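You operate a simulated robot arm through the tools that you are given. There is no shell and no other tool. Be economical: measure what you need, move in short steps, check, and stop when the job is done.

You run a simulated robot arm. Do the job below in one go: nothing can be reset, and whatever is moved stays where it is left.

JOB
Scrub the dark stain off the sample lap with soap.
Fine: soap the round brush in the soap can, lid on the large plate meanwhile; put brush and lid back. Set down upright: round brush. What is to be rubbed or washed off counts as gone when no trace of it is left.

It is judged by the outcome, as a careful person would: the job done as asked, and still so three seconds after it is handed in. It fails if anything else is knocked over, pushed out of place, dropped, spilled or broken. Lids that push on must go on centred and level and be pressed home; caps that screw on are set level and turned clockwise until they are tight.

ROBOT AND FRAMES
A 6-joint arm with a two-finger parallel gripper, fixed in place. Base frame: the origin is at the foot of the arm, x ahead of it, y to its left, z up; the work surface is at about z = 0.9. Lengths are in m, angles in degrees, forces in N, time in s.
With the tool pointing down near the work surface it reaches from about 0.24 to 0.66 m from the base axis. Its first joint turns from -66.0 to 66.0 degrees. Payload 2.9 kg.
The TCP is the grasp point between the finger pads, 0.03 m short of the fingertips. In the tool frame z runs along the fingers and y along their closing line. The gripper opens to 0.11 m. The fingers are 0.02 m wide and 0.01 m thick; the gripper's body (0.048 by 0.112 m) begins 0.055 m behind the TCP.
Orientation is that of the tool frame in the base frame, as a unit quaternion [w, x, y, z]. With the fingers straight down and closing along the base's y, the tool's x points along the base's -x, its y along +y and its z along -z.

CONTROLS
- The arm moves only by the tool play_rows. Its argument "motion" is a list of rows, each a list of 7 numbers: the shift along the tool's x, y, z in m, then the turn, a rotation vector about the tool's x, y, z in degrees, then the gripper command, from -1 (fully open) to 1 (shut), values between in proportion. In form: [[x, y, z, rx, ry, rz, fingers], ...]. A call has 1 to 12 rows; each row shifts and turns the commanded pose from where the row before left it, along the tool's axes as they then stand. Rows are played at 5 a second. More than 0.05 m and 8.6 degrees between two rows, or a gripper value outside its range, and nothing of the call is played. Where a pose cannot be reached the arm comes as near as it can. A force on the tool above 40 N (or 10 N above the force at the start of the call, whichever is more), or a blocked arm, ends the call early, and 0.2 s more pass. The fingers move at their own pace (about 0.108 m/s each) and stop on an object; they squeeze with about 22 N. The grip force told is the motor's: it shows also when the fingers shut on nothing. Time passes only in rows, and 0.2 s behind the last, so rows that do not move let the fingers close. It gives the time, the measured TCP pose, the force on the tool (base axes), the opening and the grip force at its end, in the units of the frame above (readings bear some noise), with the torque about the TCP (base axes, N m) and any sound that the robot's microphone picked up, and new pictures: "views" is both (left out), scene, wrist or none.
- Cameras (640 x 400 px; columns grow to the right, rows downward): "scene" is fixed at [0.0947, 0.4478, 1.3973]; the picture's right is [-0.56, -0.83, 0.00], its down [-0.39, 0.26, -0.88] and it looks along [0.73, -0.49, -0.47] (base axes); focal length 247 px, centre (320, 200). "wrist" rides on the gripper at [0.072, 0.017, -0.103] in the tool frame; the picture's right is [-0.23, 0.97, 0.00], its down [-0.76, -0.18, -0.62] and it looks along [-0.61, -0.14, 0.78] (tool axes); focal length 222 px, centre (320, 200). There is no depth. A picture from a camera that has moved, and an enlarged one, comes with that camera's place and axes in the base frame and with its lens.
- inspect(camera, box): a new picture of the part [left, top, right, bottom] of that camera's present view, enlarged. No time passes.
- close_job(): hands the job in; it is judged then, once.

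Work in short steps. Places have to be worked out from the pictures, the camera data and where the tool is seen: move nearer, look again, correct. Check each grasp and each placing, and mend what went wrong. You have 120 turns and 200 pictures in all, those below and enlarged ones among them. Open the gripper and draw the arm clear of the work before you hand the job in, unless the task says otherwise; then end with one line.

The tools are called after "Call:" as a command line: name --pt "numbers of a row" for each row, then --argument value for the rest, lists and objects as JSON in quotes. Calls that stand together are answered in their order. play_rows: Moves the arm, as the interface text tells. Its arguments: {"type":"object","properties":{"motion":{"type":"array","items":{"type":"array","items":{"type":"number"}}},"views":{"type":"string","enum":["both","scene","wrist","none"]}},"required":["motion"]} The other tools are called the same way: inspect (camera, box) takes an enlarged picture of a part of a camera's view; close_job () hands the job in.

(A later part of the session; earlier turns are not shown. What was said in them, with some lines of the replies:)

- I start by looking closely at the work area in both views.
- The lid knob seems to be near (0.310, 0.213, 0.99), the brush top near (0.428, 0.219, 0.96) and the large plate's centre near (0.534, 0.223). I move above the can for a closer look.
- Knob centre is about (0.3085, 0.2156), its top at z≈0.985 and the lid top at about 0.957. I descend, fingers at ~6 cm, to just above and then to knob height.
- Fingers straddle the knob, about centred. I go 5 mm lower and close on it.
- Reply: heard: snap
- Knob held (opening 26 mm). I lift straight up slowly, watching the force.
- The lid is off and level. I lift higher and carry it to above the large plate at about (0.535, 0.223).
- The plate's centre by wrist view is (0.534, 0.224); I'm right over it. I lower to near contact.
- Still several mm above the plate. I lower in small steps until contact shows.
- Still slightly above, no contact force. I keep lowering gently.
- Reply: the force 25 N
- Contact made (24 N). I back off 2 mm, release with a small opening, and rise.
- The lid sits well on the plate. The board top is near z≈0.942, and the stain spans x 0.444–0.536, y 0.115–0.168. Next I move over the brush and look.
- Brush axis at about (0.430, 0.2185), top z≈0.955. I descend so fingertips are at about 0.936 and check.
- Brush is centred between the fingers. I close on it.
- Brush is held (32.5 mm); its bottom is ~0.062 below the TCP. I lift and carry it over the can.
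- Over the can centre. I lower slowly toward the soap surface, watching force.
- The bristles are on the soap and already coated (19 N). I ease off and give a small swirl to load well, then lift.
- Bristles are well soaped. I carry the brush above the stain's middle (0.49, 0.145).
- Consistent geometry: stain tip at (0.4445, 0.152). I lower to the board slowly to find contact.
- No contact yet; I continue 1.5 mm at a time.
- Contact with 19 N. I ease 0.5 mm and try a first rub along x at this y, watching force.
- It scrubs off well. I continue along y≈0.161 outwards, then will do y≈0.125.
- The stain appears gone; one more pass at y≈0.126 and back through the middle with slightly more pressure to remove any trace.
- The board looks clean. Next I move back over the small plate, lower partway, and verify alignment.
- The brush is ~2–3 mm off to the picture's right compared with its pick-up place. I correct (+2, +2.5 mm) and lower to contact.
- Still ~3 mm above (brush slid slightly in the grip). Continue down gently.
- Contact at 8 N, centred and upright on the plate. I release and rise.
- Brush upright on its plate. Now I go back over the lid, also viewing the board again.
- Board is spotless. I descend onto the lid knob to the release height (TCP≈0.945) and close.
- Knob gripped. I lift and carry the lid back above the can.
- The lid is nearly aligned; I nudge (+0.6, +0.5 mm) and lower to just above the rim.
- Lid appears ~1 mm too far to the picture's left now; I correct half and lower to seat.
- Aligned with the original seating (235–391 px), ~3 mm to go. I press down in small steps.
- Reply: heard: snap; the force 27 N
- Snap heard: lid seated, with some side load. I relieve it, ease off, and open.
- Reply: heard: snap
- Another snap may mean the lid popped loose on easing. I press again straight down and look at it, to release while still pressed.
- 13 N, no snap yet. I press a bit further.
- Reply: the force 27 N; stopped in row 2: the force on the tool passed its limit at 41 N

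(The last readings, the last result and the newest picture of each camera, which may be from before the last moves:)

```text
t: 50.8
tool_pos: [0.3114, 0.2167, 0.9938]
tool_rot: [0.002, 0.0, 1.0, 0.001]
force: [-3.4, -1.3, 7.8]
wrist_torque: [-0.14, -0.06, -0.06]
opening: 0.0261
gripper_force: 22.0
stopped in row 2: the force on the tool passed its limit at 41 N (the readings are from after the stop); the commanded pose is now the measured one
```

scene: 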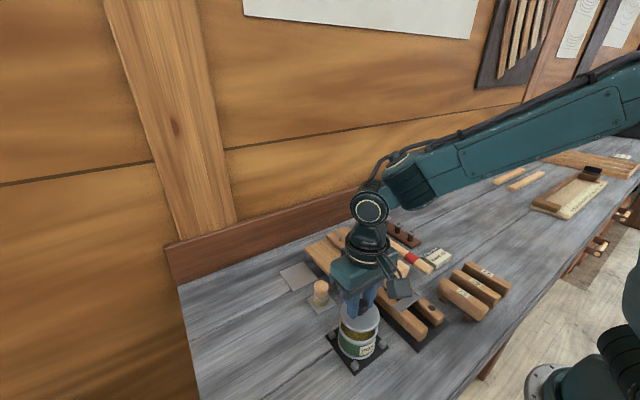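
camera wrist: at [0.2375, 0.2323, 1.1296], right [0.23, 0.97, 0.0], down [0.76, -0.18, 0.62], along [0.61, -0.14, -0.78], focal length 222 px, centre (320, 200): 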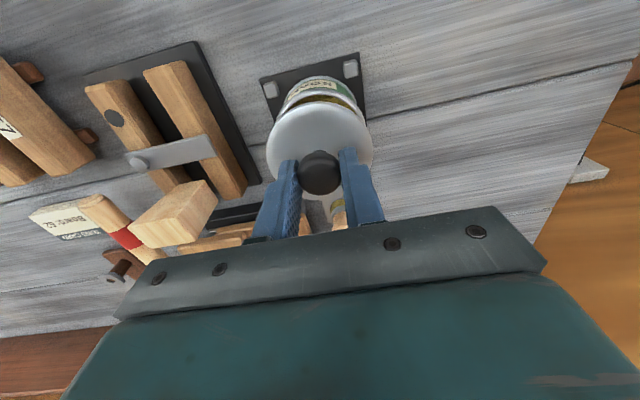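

Pressed to 41 N with no further give. I now open the fingers in place and rise, then inspect the lid.

Call:
play_rows --pt "0 0 0 0 0 0 0.4" --pt "0 0 0 0 0 0 0.1" --pt "0 0 0 0 0 0 0.1" --pt "0 0 -0.02 0 0 0 0.1" --pt "0 0 -0.04 0 0 0 0.1" --pt "0 0 0 0 0 0 0.1"

Call:
inspect --camera "scene" --box '[320, 290, 400, 370]'

Call:
inspect --camera "wrist" --box '[230, 40, 430, 220]'

```text
t: 52.2
tool_pos: [0.3118, 0.2168, 1.0551]
tool_rot: [0.001, 0.0, 1.0, 0.001]
force: [0.5, -0.2, -0.4]
wrist_torque: [-0.01, -0.01, 0.01]
opening: 0.0495
gripper_force: 0.1
camera wrist: at [0.2385, 0.2331, 1.1582], right [0.23, 0.97, 0.0], down [0.76, -0.18, 0.62], along [0.61, -0.14, -0.78], focal length 222 px, centre (320, 200)
```

scene: 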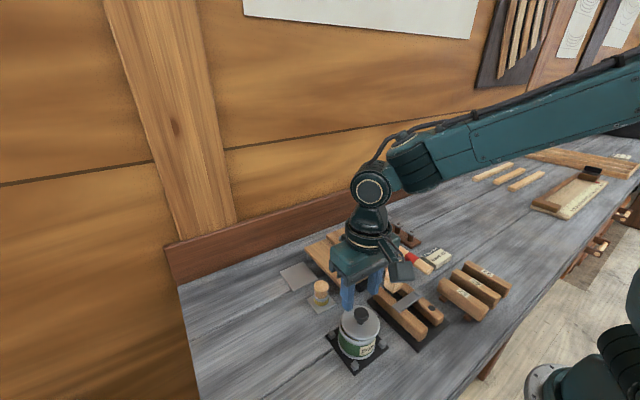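
wrist: 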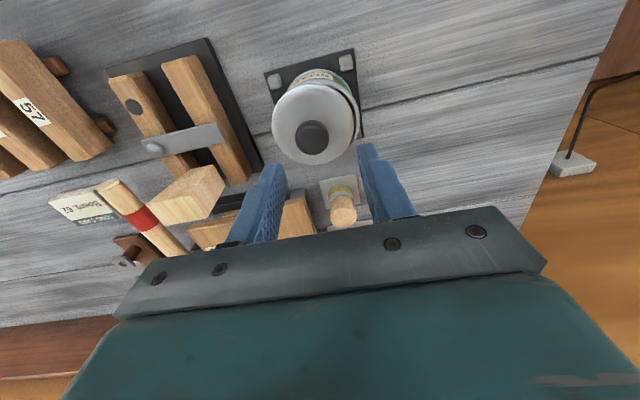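

```text
5.00 times, centred on (360, 330) of scene
camera zoom: at [0.0947, 0.4478, 1.3973], right [-0.56, -0.83, 0.0], down [-0.39, 0.26, -0.88], along [0.73, -0.49, -0.47], focal length 1236 px, centre (120, -450)
```

zoom: 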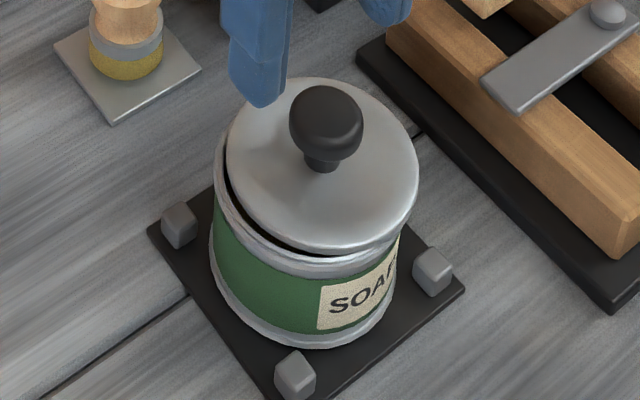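

```text
2.22 times, centred on (330, 130) of wrist
camera zoom: at [0.2385, 0.2331, 1.1582], right [0.23, 0.97, 0.0], down [0.76, -0.18, 0.62], along [0.61, -0.14, -0.78], focal length 494 px, centre (298, 356)
```

zoom: 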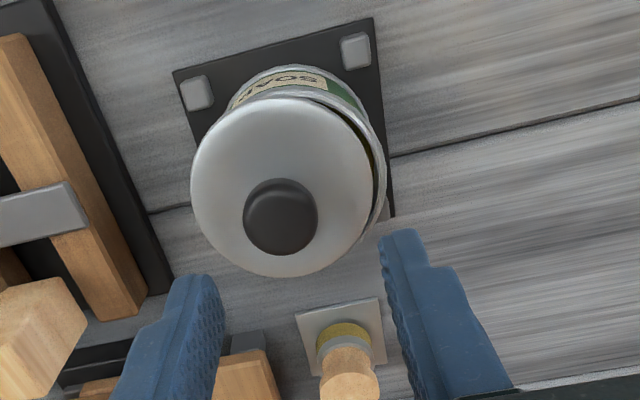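

The lid got dragged off-centre and tilted when the fingers opened (the second snap was it popping loose). I'll regrip it: knob now at about (0.311, 0.209).

Call:
play_rows --pt "0.001 -0.0075 0.02 0 0 0 0.0" --pt "0 0 0.025 0 0 0 0.0" --pt "0 0 0.01 0 0 0 0.0" --pt "0 0 0 0 0 0 0.0" --views "none"

Call:
inspect --camera "scene" --box '[320, 290, 400, 370]'

Call:
inspect --camera "wrist" --box '[220, 70, 420, 250]'

```text
t: 53.2
tool_pos: [0.3122, 0.2079, 0.9989]
tool_rot: [0.0, 0.001, 1.0, 0.002]
force: [-0.5, 0.0, -0.1]
wrist_torque: [-0.02, 0.0, 0.01]
opening: 0.055
gripper_force: 0.2
```

```text
5.00 times, centred on (360, 330) of scene
camera zoom: at [0.0947, 0.4478, 1.3973], right [-0.56, -0.83, 0.0], down [-0.39, 0.26, -0.88], along [0.73, -0.49, -0.47], focal length 1236 px, centre (120, -450)
```

zoom: 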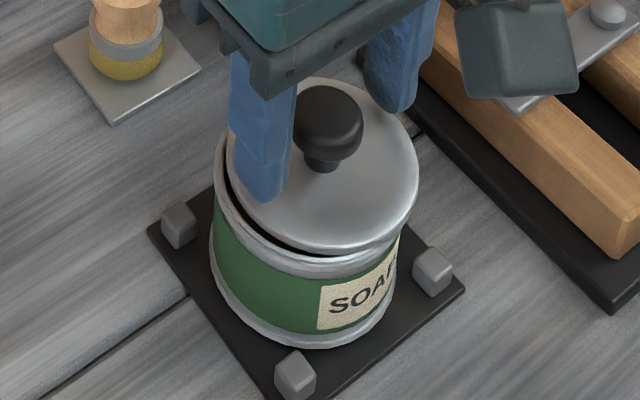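

```text
2.22 times, centred on (320, 160) of wrist
camera zoom: at [0.2383, 0.2247, 1.1024], right [0.23, 0.97, 0.0], down [0.76, -0.18, 0.62], along [0.61, -0.14, -0.78], focal length 494 px, centre (320, 289)
```

zoom: 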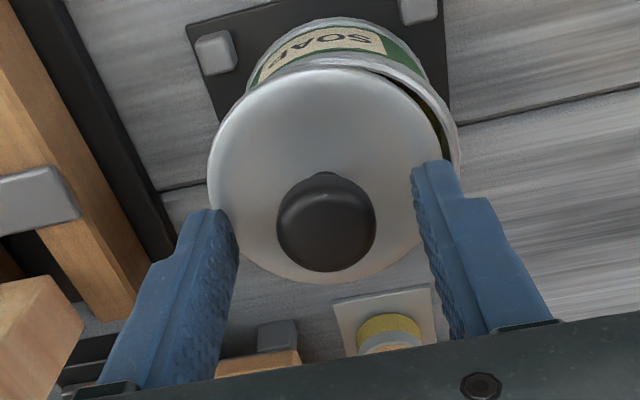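

Centred on the knob. I close and lift 2.5 cm, then check levelness.

Call:
play_rows --pt "0 0 0 0 0 0 0.3" --pt "0 0 0 0 0 0 1" --pt "0 0 0 0 0 0 1" --pt "0 0 -0.005 0 0 0 1" --pt "0 0 -0.01 0 0 0 1" --pt "0 0 -0.01 0 0 0 1" --pt "0 0 0 0 0 0 1"

Call:
inspect --camera "scene" --box '[320, 280, 400, 370]'

Call:
inspect --camera "wrist" --box '[220, 50, 440, 230]'

```text
t: 54.8
tool_pos: [0.3118, 0.2092, 1.0243]
tool_rot: [0.0, 0.0, 1.0, 0.001]
force: [-0.7, 0.5, -0.2]
wrist_torque: [0.01, 0.01, -0.01]
opening: 0.0263
gripper_force: 21.8
camera wrist: at [0.239, 0.2251, 1.1278], right [0.23, 0.97, 0.0], down [0.76, -0.18, 0.62], along [0.61, -0.14, -0.78], focal length 222 px, centre (320, 200)
```

scene: 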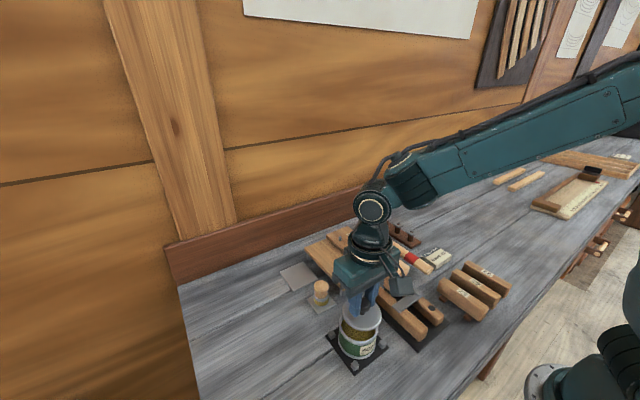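
wrist: 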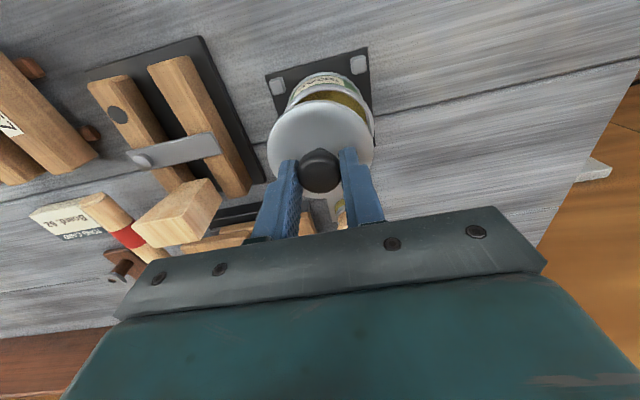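

```text
4.44 times, centred on (360, 325) of scene
camera zoom: at [0.0947, 0.4478, 1.3973], right [-0.56, -0.83, 0.0], down [-0.39, 0.26, -0.88], along [0.73, -0.49, -0.47], focal length 1098 px, centre (142, -356)
```

zoom: 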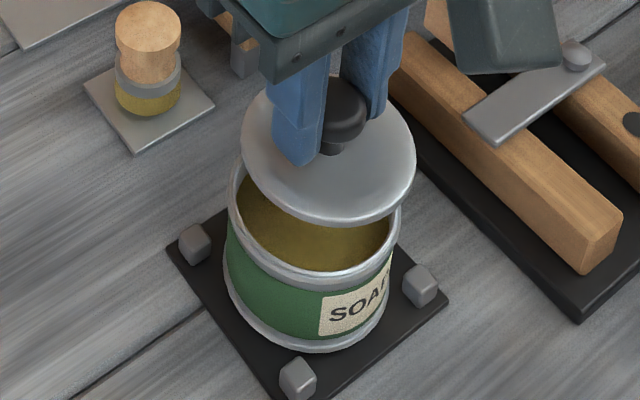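

```text
2.22 times, centred on (330, 140) of wrist
camera zoom: at [0.239, 0.2251, 1.1278], right [0.23, 0.97, 0.0], down [0.76, -0.18, 0.62], along [0.61, -0.14, -0.78], focal length 494 px, centre (298, 333)
```

zoom: 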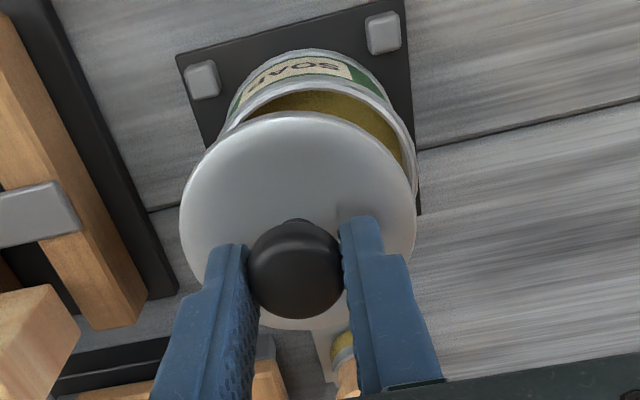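

Lid looks level in the grip. I check the can's position with the same crop as used before for comparison.

Call:
inspect --camera "scene" --box '[310, 270, 410, 370]'

```text
4.00 times, centred on (360, 320) of scene
camera zoom: at [0.0947, 0.4478, 1.3973], right [-0.56, -0.83, 0.0], down [-0.39, 0.26, -0.88], along [0.73, -0.49, -0.47], focal length 988 px, centre (160, -280)
```

zoom: 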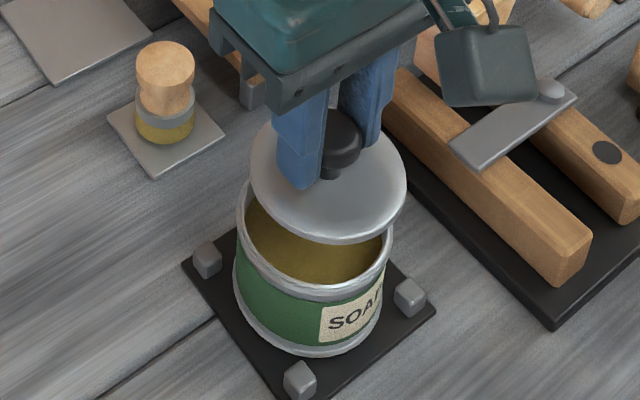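

The can itself shifted ~1 mm. I move the lid (−1.5, +6.5 mm) to match and lower to just above the rim.

Call:
play_rows --pt "0.0015 0.0063 0 0 0 0 1" --pt "0 0 0.008 0 0 0 1" --pt "0 0 0.008 0 0 0 1" --pt "0 0 0 0 0 0 1" --views "none"

Call:
inspect --camera "scene" --box '[330, 290, 390, 350]'

Call:
inspect --camera "wrist" --box '[220, 50, 440, 230]'

```text
t: 55.8
tool_pos: [0.309, 0.2155, 1.0072]
tool_rot: [0.001, 0.001, 1.0, 0.001]
force: [0.4, 0.1, -0.4]
wrist_torque: [0.0, 0.0, 0.0]
opening: 0.0263
gripper_force: 22.4
```

```text
6.67 times, centred on (360, 320) of scene
camera zoom: at [0.0947, 0.4478, 1.3973], right [-0.56, -0.83, 0.0], down [-0.39, 0.26, -0.88], along [0.73, -0.49, -0.47], focal length 1647 px, centre (53, -600)
```

zoom: 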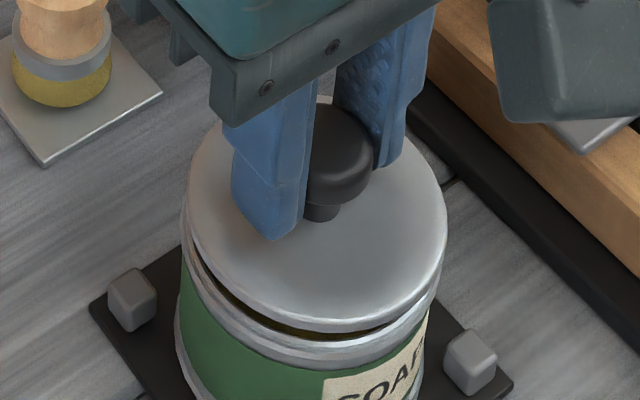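

```text
2.22 times, centred on (330, 140) of wrist
camera zoom: at [0.2367, 0.2316, 1.1117], right [0.23, 0.97, 0.0], down [0.76, -0.18, 0.62], along [0.61, -0.14, -0.78], focal length 494 px, centre (298, 333)
```

zoom: 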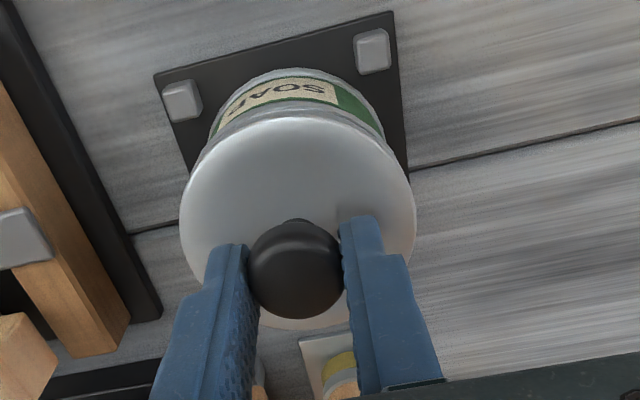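

Lid ~0.9 mm too far right in the picture. I correct and lower another 6 mm.

Call:
play_rows --pt "-0.0006 0.0008 0.003 0 0 0 1" --pt "0 0 0.003 0 0 0 1" --pt "0 0 0 0 0 0 1" --views "none"

Call:
inspect --camera "scene" --box '[330, 290, 390, 350]'

Call:
inspect --camera "wrist" --box '[260, 70, 390, 190]'

```text
t: 56.6
tool_pos: [0.3089, 0.2163, 1.0014]
tool_rot: [0.001, 0.0, 1.0, 0.002]
force: [0.2, -0.9, -0.4]
wrist_torque: [-0.01, 0.01, 0.0]
opening: 0.0262
gripper_force: 22.2
```

```text
6.67 times, centred on (360, 320) of scene
camera zoom: at [0.0947, 0.4478, 1.3973], right [-0.56, -0.83, 0.0], down [-0.39, 0.26, -0.88], along [0.73, -0.49, -0.47], focal length 1647 px, centre (53, -600)
```

zoom: 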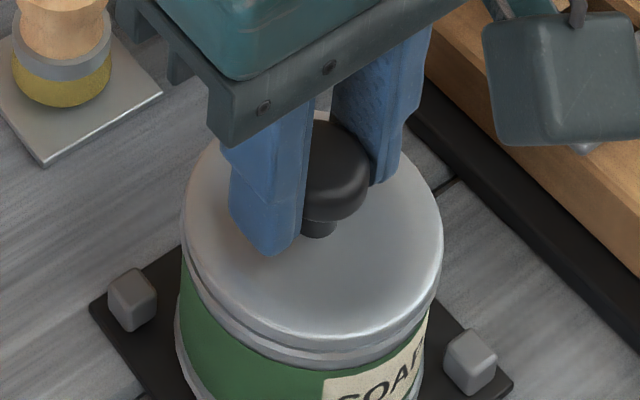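

```text
3.33 times, centred on (325, 130) of wrist
camera zoom: at [0.2366, 0.2321, 1.1051], right [0.23, 0.97, 0.0], down [0.76, -0.18, 0.62], along [0.61, -0.14, -0.78], focal length 740 px, centre (303, 433)
```

zoom: 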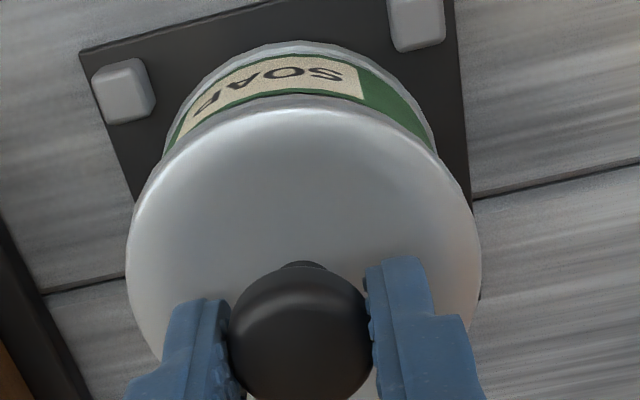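

Well centred (182–443 vs rim 180–440). I press down in 1 mm steps until it snaps.

Call:
play_rows --pt "0 0 0.0015 0 0 0 1" --pt "0 0 0.001 0 0 0 1" --pt "0 0 0.001 0 0 0 1" --pt "0 0 0 0 0 0 1" --views "none"

Call:
inspect --camera "scene" --box '[330, 290, 390, 350]'

```text
t: 57.6
tool_pos: [0.3111, 0.2165, 0.9986]
tool_rot: [0.001, 0.0, 1.0, 0.001]
force: [-0.8, -0.1, 2.6]
wrist_torque: [-0.14, 0.02, -0.05]
opening: 0.0263
gripper_force: 21.6
```

```text
6.67 times, centred on (360, 320) of scene
camera zoom: at [0.0946, 0.4478, 1.3973], right [-0.56, -0.83, 0.0], down [-0.39, 0.26, -0.88], along [0.73, -0.49, -0.47], focal length 1647 px, centre (53, -600)
```

zoom: 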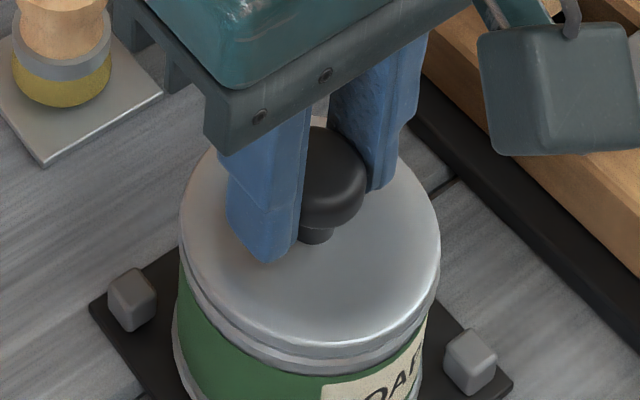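

First touch, light. Continue pressing.

Call:
play_rows --pt "0 0 0.001 0 0 0 1" --pt "0 0 0.0008 0 0 0 1" --pt "0 0 0 0 0 0 1" --views "none"

Call:
inspect --camera "scene" --box '[330, 290, 390, 350]'

```text
t: 58.4
tool_pos: [0.3115, 0.2153, 0.9974]
tool_rot: [0.003, 0.0, 1.0, 0.001]
force: [-4.3, -2.0, 25.0]
wrist_torque: [-0.03, 0.08, -0.01]
opening: 0.0263
gripper_force: 21.7
```

```text
6.67 times, centred on (360, 320) of scene
camera zoom: at [0.0944, 0.4476, 1.3974], right [-0.56, -0.83, 0.0], down [-0.39, 0.26, -0.88], along [0.73, -0.49, -0.47], focal length 1647 px, centre (53, -600)
```

zoom: 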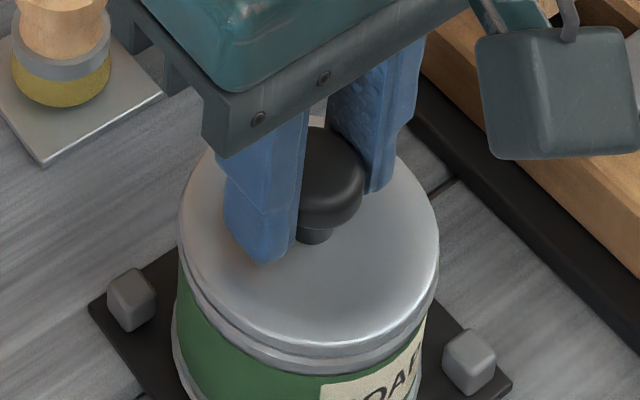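

25 N evenly loaded, no snap yet. A little further.

Call:
play_rows --pt "0 0 0.0005 0 0 0 1" --pt "0 0 0 0 0 0 1" --views "none"

```text
t: 59.0
tool_pos: [0.3095, 0.2158, 0.996]
tool_rot: [0.002, 0.0, 1.0, 0.002]
force: [-2.6, 2.7, 24.6]
wrist_torque: [0.1, 0.01, -0.04]
opening: 0.0265
gripper_force: 21.8
```

Call:
play_rows --pt "0 0 0.0006 0 0 0 1" --pt "0 0 0 0 0 0 1" --views "none"

Call:
inspect --camera "scene" --box '[330, 290, 390, 350]'

```text
t: 59.6
tool_pos: [0.3101, 0.216, 0.9967]
tool_rot: [0.003, 0.0, 1.0, 0.001]
force: [1.1, 5.8, 25.3]
wrist_torque: [0.17, -0.06, -0.01]
opening: 0.0261
gripper_force: 21.8
```

```text
6.67 times, centred on (360, 320) of scene
camera zoom: at [0.0945, 0.4478, 1.3973], right [-0.56, -0.83, 0.0], down [-0.39, 0.26, -0.88], along [0.73, -0.49, -0.47], focal length 1647 px, centre (53, -600)
```

zoom: 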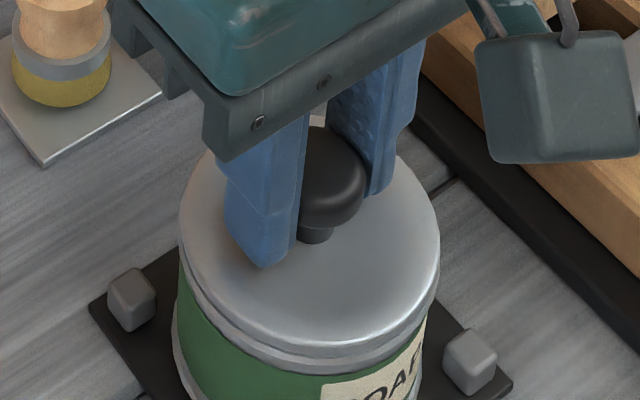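

Force plateaus at 25 N: the fingers slip on the knob. I'll ease to zero load, release, and then press the knob from above with closed fingers.

Call:
play_rows --pt "0 0 -0.0008 0 0 0 1" --pt "0 0 0 0 0 0 1" --views "none"

```text
t: 60.2
tool_pos: [0.3106, 0.2157, 0.9958]
tool_rot: [0.001, 0.0, 1.0, 0.002]
force: [4.6, 3.4, 13.7]
wrist_torque: [0.1, -0.27, 0.02]
opening: 0.0263
gripper_force: 21.8
```

Call:
play_rows --pt "-0.0003 0.0003 -0.0006 0 0 0 1" --pt "0 0 0 0 0 0 1" --views "none"

```text
t: 60.8
tool_pos: [0.3096, 0.2147, 0.9957]
tool_rot: [-0.001, 0.0, 1.0, 0.0]
force: [1.1, 0.4, 3.5]
wrist_torque: [-0.01, -0.13, -0.01]
opening: 0.026
gripper_force: 22.5
```

Load is nearly zero (3.5 N). I open slowly and look before moving away.

Call:
play_rows --pt "0 0 0 0 0 0 0.5" --pt "0 0 0 0 0 0 0.4" --pt "0 0 0 0 0 0 0.2" --pt "0 0 0 0 0 0 0.1" --views "none"

Call:
inspect --camera "scene" --box '[330, 290, 390, 350]'

Call:
inspect --camera "wrist" --box '[260, 70, 390, 190]'

```text
t: 61.8
tool_pos: [0.3107, 0.2166, 0.9961]
tool_rot: [0.001, 0.0, 1.0, 0.001]
force: [0.0, -0.2, -1.1]
wrist_torque: [0.01, -0.01, -0.03]
opening: 0.0498
gripper_force: 0.0
heard: snap
```

```text
6.67 times, centred on (360, 320) of scene
camera zoom: at [0.0947, 0.4478, 1.3973], right [-0.56, -0.83, 0.0], down [-0.39, 0.26, -0.88], along [0.73, -0.49, -0.47], focal length 1647 px, centre (53, -600)
```

zoom: 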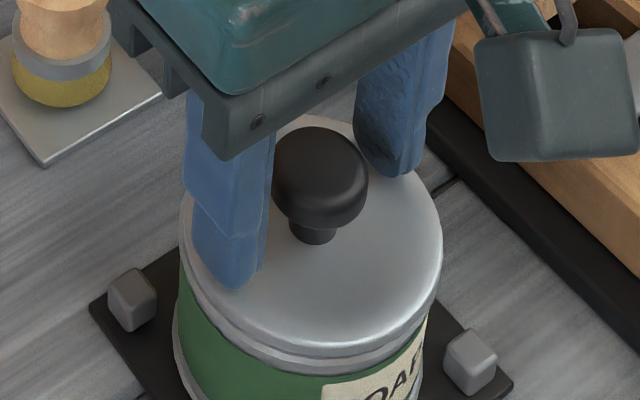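

```text
3.33 times, centred on (325, 130) of wrist
camera zoom: at [0.2374, 0.2327, 1.0999], right [0.23, 0.97, 0.0], down [0.76, -0.18, 0.62], along [0.61, -0.14, -0.78], focal length 740 px, centre (303, 433)
```

zoom: 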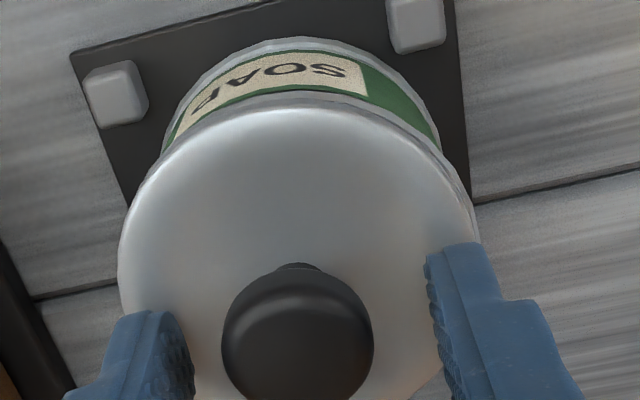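

The lid stays roughly centred. I rise and inspect.

Call:
play_rows --pt "0 0 -0.02 0 0 0 0.1" --pt "0 0 -0.04 0 0 0 0.1" --pt "0 0 0 0 0 0 1" --pt "0 0 0 0 0 0 1" --views "none"

Call:
inspect --camera "scene" --box '[330, 300, 390, 370]'

Call:
inspect --camera "wrist" --box '[250, 40, 390, 180]'

```text
t: 62.8
tool_pos: [0.3093, 0.2171, 1.0577]
tool_rot: [0.001, -0.001, 1.0, 0.002]
force: [0.8, 0.2, 0.4]
wrist_torque: [0.01, -0.02, -0.03]
opening: 0.0
gripper_force: 22.7
```

```text
5.71 times, centred on (360, 335) of scene
camera zoom: at [0.0947, 0.4478, 1.3973], right [-0.56, -0.83, 0.0], down [-0.39, 0.26, -0.88], along [0.73, -0.49, -0.47], focal length 1412 px, centre (91, -571)
```

zoom: 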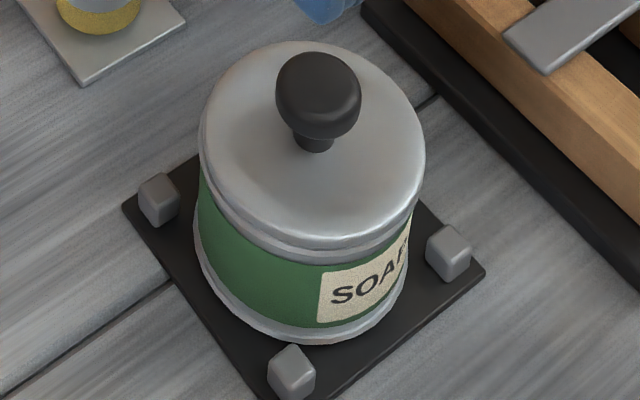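

```text
2.86 times, centred on (320, 110) of wrist
camera zoom: at [0.2361, 0.2329, 1.161], right [0.23, 0.97, 0.0], down [0.76, -0.18, 0.62], along [0.61, -0.14, -0.78], focal length 635 px, centre (320, 457)
```

zoom: 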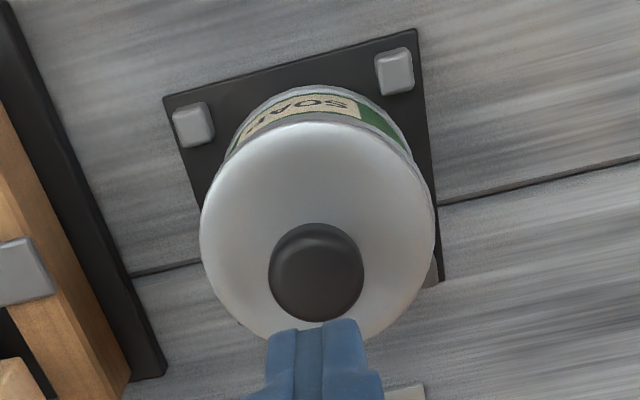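

The lid looks level and centred. I press it home from above on the knob with closed fingertips, in small steps.

Call:
play_rows --pt "0 0 0.015 0 0 0 1" --pt "0 0 0.012 0 0 0 1" --pt "0 0 0.003 0 0 0 1" --pt "0 0 0.002 0 0 0 1" --pt "0 0 0 0 0 0 1" --views "none"

Call:
inspect --camera "scene" --box '[330, 290, 390, 360]'

Call:
inspect --camera "wrist" --box '[250, 60, 390, 200]'

```text
t: 64.0
tool_pos: [0.3099, 0.216, 1.0228]
tool_rot: [0.001, 0.0, 1.0, 0.001]
force: [0.0, -0.6, 0.6]
wrist_torque: [-0.02, -0.01, 0.01]
opening: 0.0
gripper_force: 21.7
```

```text
5.71 times, centred on (360, 325) of scene
camera zoom: at [0.0947, 0.4478, 1.3973], right [-0.56, -0.83, 0.0], down [-0.39, 0.26, -0.88], along [0.73, -0.49, -0.47], focal length 1412 px, centre (91, -514)
```

zoom: 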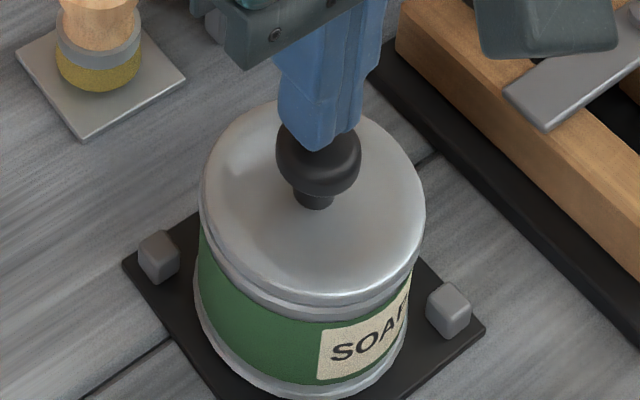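

```text
2.86 times, centred on (320, 130) of wrist
camera zoom: at [0.2371, 0.2323, 1.1274], right [0.23, 0.97, 0.0], down [0.76, -0.18, 0.62], along [0.61, -0.14, -0.78], focal length 635 px, centre (320, 400)
```

zoom: 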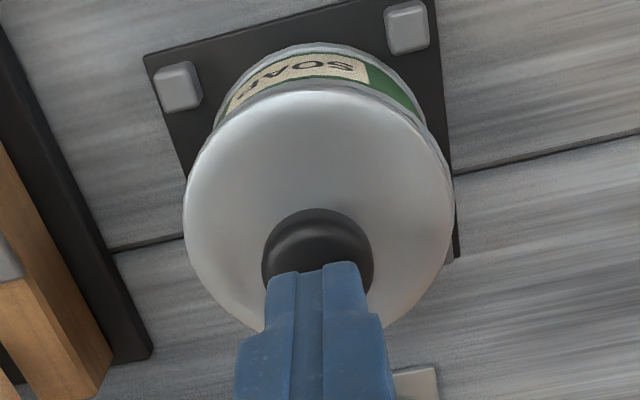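

Fingertips sit right above the knob. Press on, 1 mm at a time.

Call:
play_rows --pt "0 0 0.0015 0 0 0 1" --pt "0 0 0.001 0 0 0 1" --pt "0 0 0.001 0 0 0 1" --pt "0 0 0.001 0 0 0 1" --pt "0 0 0 0 0 0 1" --views "none"

```text
t: 65.2
tool_pos: [0.3101, 0.2153, 1.0197]
tool_rot: [0.0, 0.0, 1.0, 0.001]
force: [0.3, 0.8, -0.5]
wrist_torque: [0.0, -0.02, 0.04]
opening: 0.0002
gripper_force: 22.7
```

Call:
play_rows --pt "0 0 0.0012 0 0 0 1" --pt "0 0 0.001 0 0 0 1" --pt "0 0 0.001 0 0 0 1" --pt "0 0 0.001 0 0 0 1" --pt "0 0 0 0 0 0 1" --views "none"

```text
t: 66.4
tool_pos: [0.3108, 0.2168, 1.0183]
tool_rot: [0.001, -0.001, 1.0, 0.002]
force: [-4.0, -2.1, 8.6]
wrist_torque: [-0.08, 0.15, 0.01]
opening: 0.0001
gripper_force: 22.0
stopped in row 5: the force on the tool passed its limit at 41 N (the readings are from after the stop); the commanded pose is now the measured one
```

Pressed to 41 N with no movement and no snap. I raise and inspect whether it's fully seated.

Call:
play_rows --pt "0 0 -0.03 0 0 0 1" --pt "0 0 -0.04 0 0 0 1" --pt "-0.03 0.0 -0.03 0 0 0 0.1" --pt "-0.04 0 0 0 0 0 0.1" --pt "0 0 0 0 0 0 0.1" --views "none"

Call:
inspect --camera "scene" --box '[290, 260, 420, 380]'

Call:
inspect --camera "scene" --box '[330, 300, 390, 370]'

```text
t: 67.6
tool_pos: [0.3811, 0.2157, 1.1171]
tool_rot: [0.002, 0.0, 1.0, 0.002]
force: [0.2, 0.5, 0.2]
wrist_torque: [0.04, -0.01, 0.0]
opening: 0.0496
gripper_force: 0.1
```

```text
3.33 times, centred on (355, 320) of scene
camera zoom: at [0.0947, 0.4478, 1.3973], right [-0.56, -0.83, 0.0], down [-0.39, 0.26, -0.88], along [0.73, -0.49, -0.47], focal length 824 px, centre (203, -200)
```

zoom: 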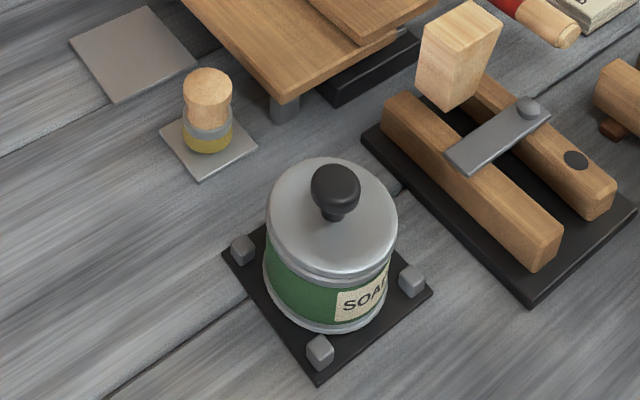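

```text
5.71 times, centred on (360, 335) of scene
camera zoom: at [0.0947, 0.4478, 1.3973], right [-0.56, -0.83, 0.0], down [-0.39, 0.26, -0.88], along [0.73, -0.49, -0.47], focal length 1412 px, centre (91, -571)
```

zoom: 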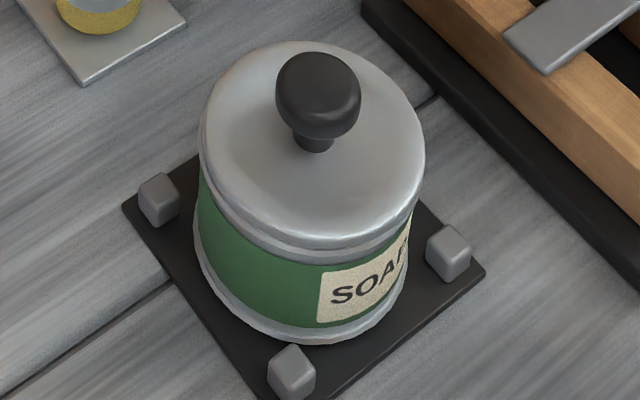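

Lid position matches the original picture almost exactly (a touch lower: pressed home). One wrist look from above to verify concentricity.

Call:
play_rows --pt "0.04 0 -0.02 0 0 0 0.1" --pt "0.03 0 0 0 0 0 0.1" --pt "0 0 0 0 0 0 0.1" --views "none"

Call:
inspect --camera "wrist" --box '[260, 30, 380, 150]'

Call:
inspect --camera "wrist" --box '[0, 0, 640, 400]'

```text
t: 68.4
tool_pos: [0.3102, 0.2161, 1.1397]
tool_rot: [0.002, 0.0, 1.0, 0.001]
force: [0.0, 0.3, -0.2]
wrist_torque: [-0.01, 0.02, 0.0]
opening: 0.0496
gripper_force: 0.0
```

```text
3.33 times, centred on (320, 90) of wrist
camera zoom: at [0.2374, 0.2324, 1.2428], right [0.23, 0.97, 0.01], down [0.76, -0.18, 0.63], along [0.61, -0.14, -0.78], focal length 740 px, centre (320, 567)
```

zoom: 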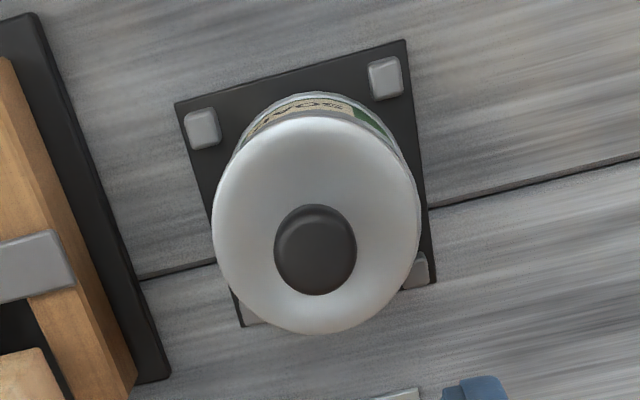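

```text
1.00 times, centred on (320, 200) of wrist (not enlarged: the box is as wide or as high as the picture)
camera zoom: at [0.2374, 0.2324, 1.2428], right [0.23, 0.97, 0.01], down [0.76, -0.18, 0.63], along [0.61, -0.14, -0.78], focal length 222 px, centre (320, 200)
```

zoom: 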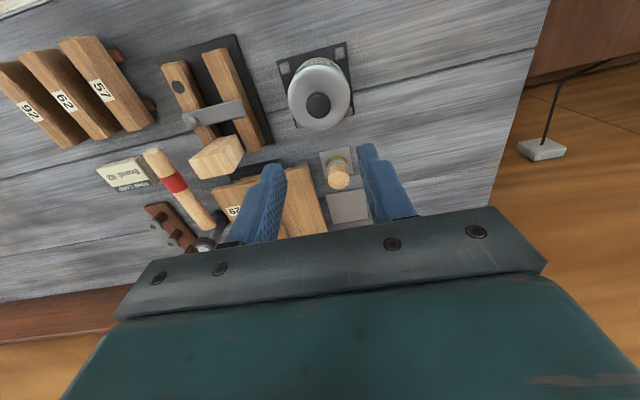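

Lid is concentric and level, brush upright on its plate, board clean. I raise the arm clear with the gripper open and take a last look.

Call:
play_rows --pt "0 -0.02 -0.04 0 0 0 -0.5" --pt "-0.02 -0.02 -0.045 0 0 0 -1" --pt "-0.03 -0.03 -0.03 0 0 0 -1" --pt "0 0 0 0 0 0 -1" --pt "0 0 0 0 0 0 -1" --views "none"

Call:
inspect --camera "scene" --box '[260, 200, 520, 380]'

Call:
inspect --camera "wrist" --box '[150, 0, 450, 210]'

```text
refused: row 2 steps farther than a row can; nothing moved
```

```text
2.22 times, centred on (390, 290) of scene
camera zoom: at [0.0947, 0.4478, 1.3973], right [-0.56, -0.83, 0.0], down [-0.39, 0.26, -0.88], along [0.73, -0.49, -0.47], focal length 549 px, centre (164, 0)
```

zoom: 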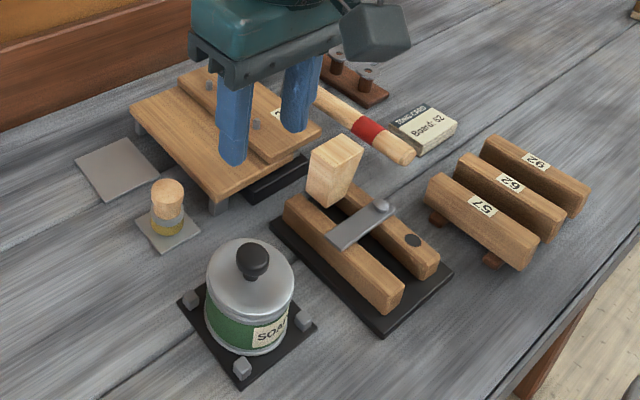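

```text
1.90 times, centred on (300, 105) of wrist
camera zoom: at [0.2374, 0.2324, 1.2428], right [0.23, 0.97, 0.01], down [0.76, -0.18, 0.63], along [0.61, -0.14, -0.78], focal length 423 px, centre (358, 381)
```

zoom: 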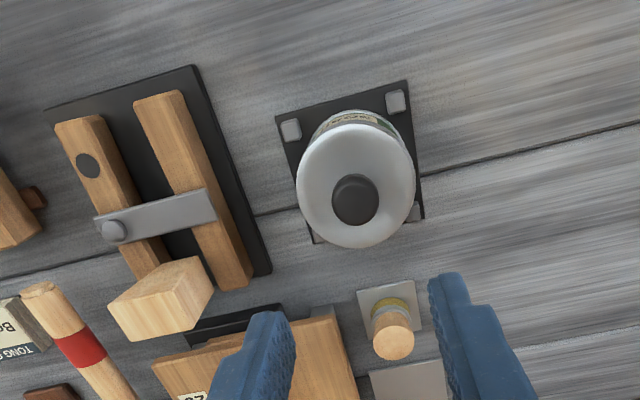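

That step was too long; same move in smaller rows.

Call:
play_rows --pt "0 0 -0.04 0 0 0 -0.5" --pt "-0.01 -0.02 -0.04 0 0 0 -1" --pt "-0.02 -0.03 -0.02 0 0 0 -1" --pt "-0.02 -0.03 -0.02 0 0 0 -1" --pt "0 0 0 0 0 0 -1" --views "scene"

Call:
inspect --camera "wrist" --box '[150, 0, 450, 210]'

```text
t: 69.6
tool_pos: [0.3568, 0.1369, 1.2579]
tool_rot: [0.002, 0.0, 1.0, 0.002]
force: [-0.2, 0.3, 0.7]
wrist_torque: [0.01, -0.01, -0.01]
opening: 0.11
gripper_force: 0.0
```

scene: 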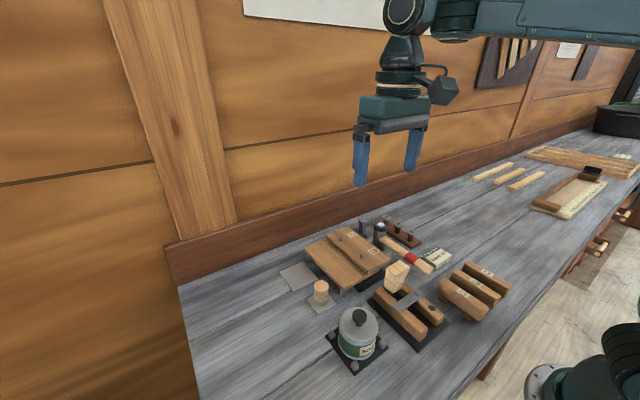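

```text
1.90 times, centred on (300, 105) of wrist
camera zoom: at [0.2841, 0.1526, 1.3611], right [0.23, 0.97, 0.0], down [0.76, -0.18, 0.63], along [0.61, -0.14, -0.78], focal length 423 px, centre (358, 381)
```

zoom: 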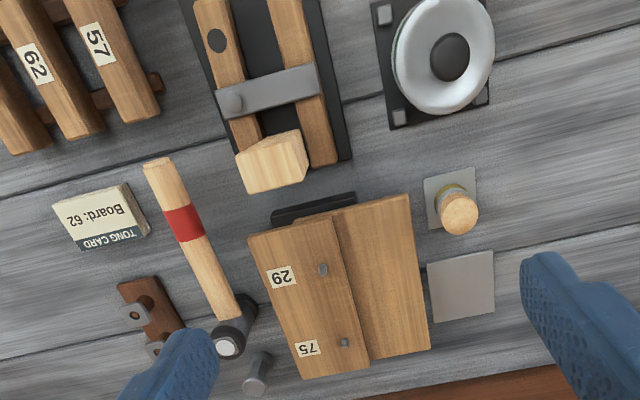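

I notice a thin crescent at the can's left edge; I zoom in on the lid to be sure.

Call:
inspect --camera "wrist" --box '[310, 0, 420, 70]'

Call:
inspect --camera "scene" --box '[335, 300, 385, 365]'

```text
5.71 times, centred on (365, 35) of wrist
camera zoom: at [0.2841, 0.1526, 1.3611], right [0.23, 0.97, 0.0], down [0.76, -0.18, 0.63], along [0.61, -0.14, -0.78], focal length 1269 px, centre (63, 1143)
```

zoom: 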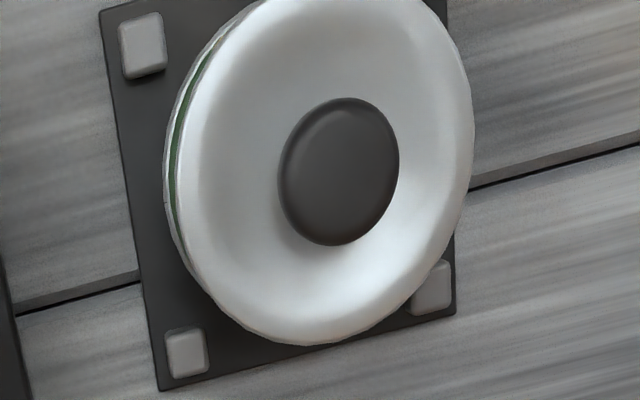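

```text
6.15 times, centred on (360, 332) of scene
camera zoom: at [0.0947, 0.4478, 1.3973], right [-0.56, -0.83, 0.0], down [-0.39, 0.26, -0.88], along [0.73, -0.49, -0.47], focal length 1521 px, centre (74, -615)
```

zoom: 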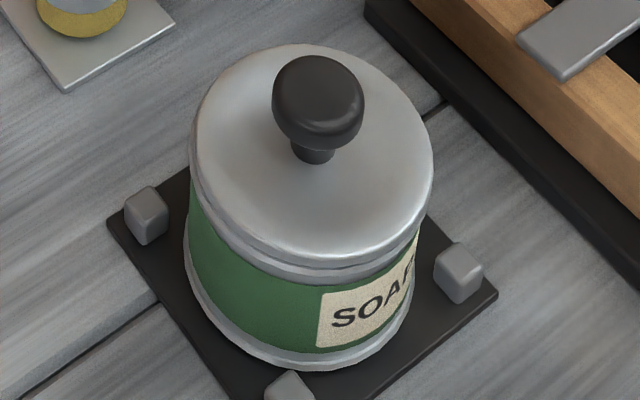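

The lid is level and evenly seated all round, and the green line is just the can's side seen at an angle. Everything else is in place, so I hand in.

Call:
close_job

```text
The job is handed in.
```

The dark stain is scrubbed off the sample lap with soap and no trace shows. The brush stands upright on its plate. The lid is back on the soap can, pressed down to 41 N. It came loose and slid off-centre on the first try, so I reseated it. The can shifted about 1 mm in its holder along the way.
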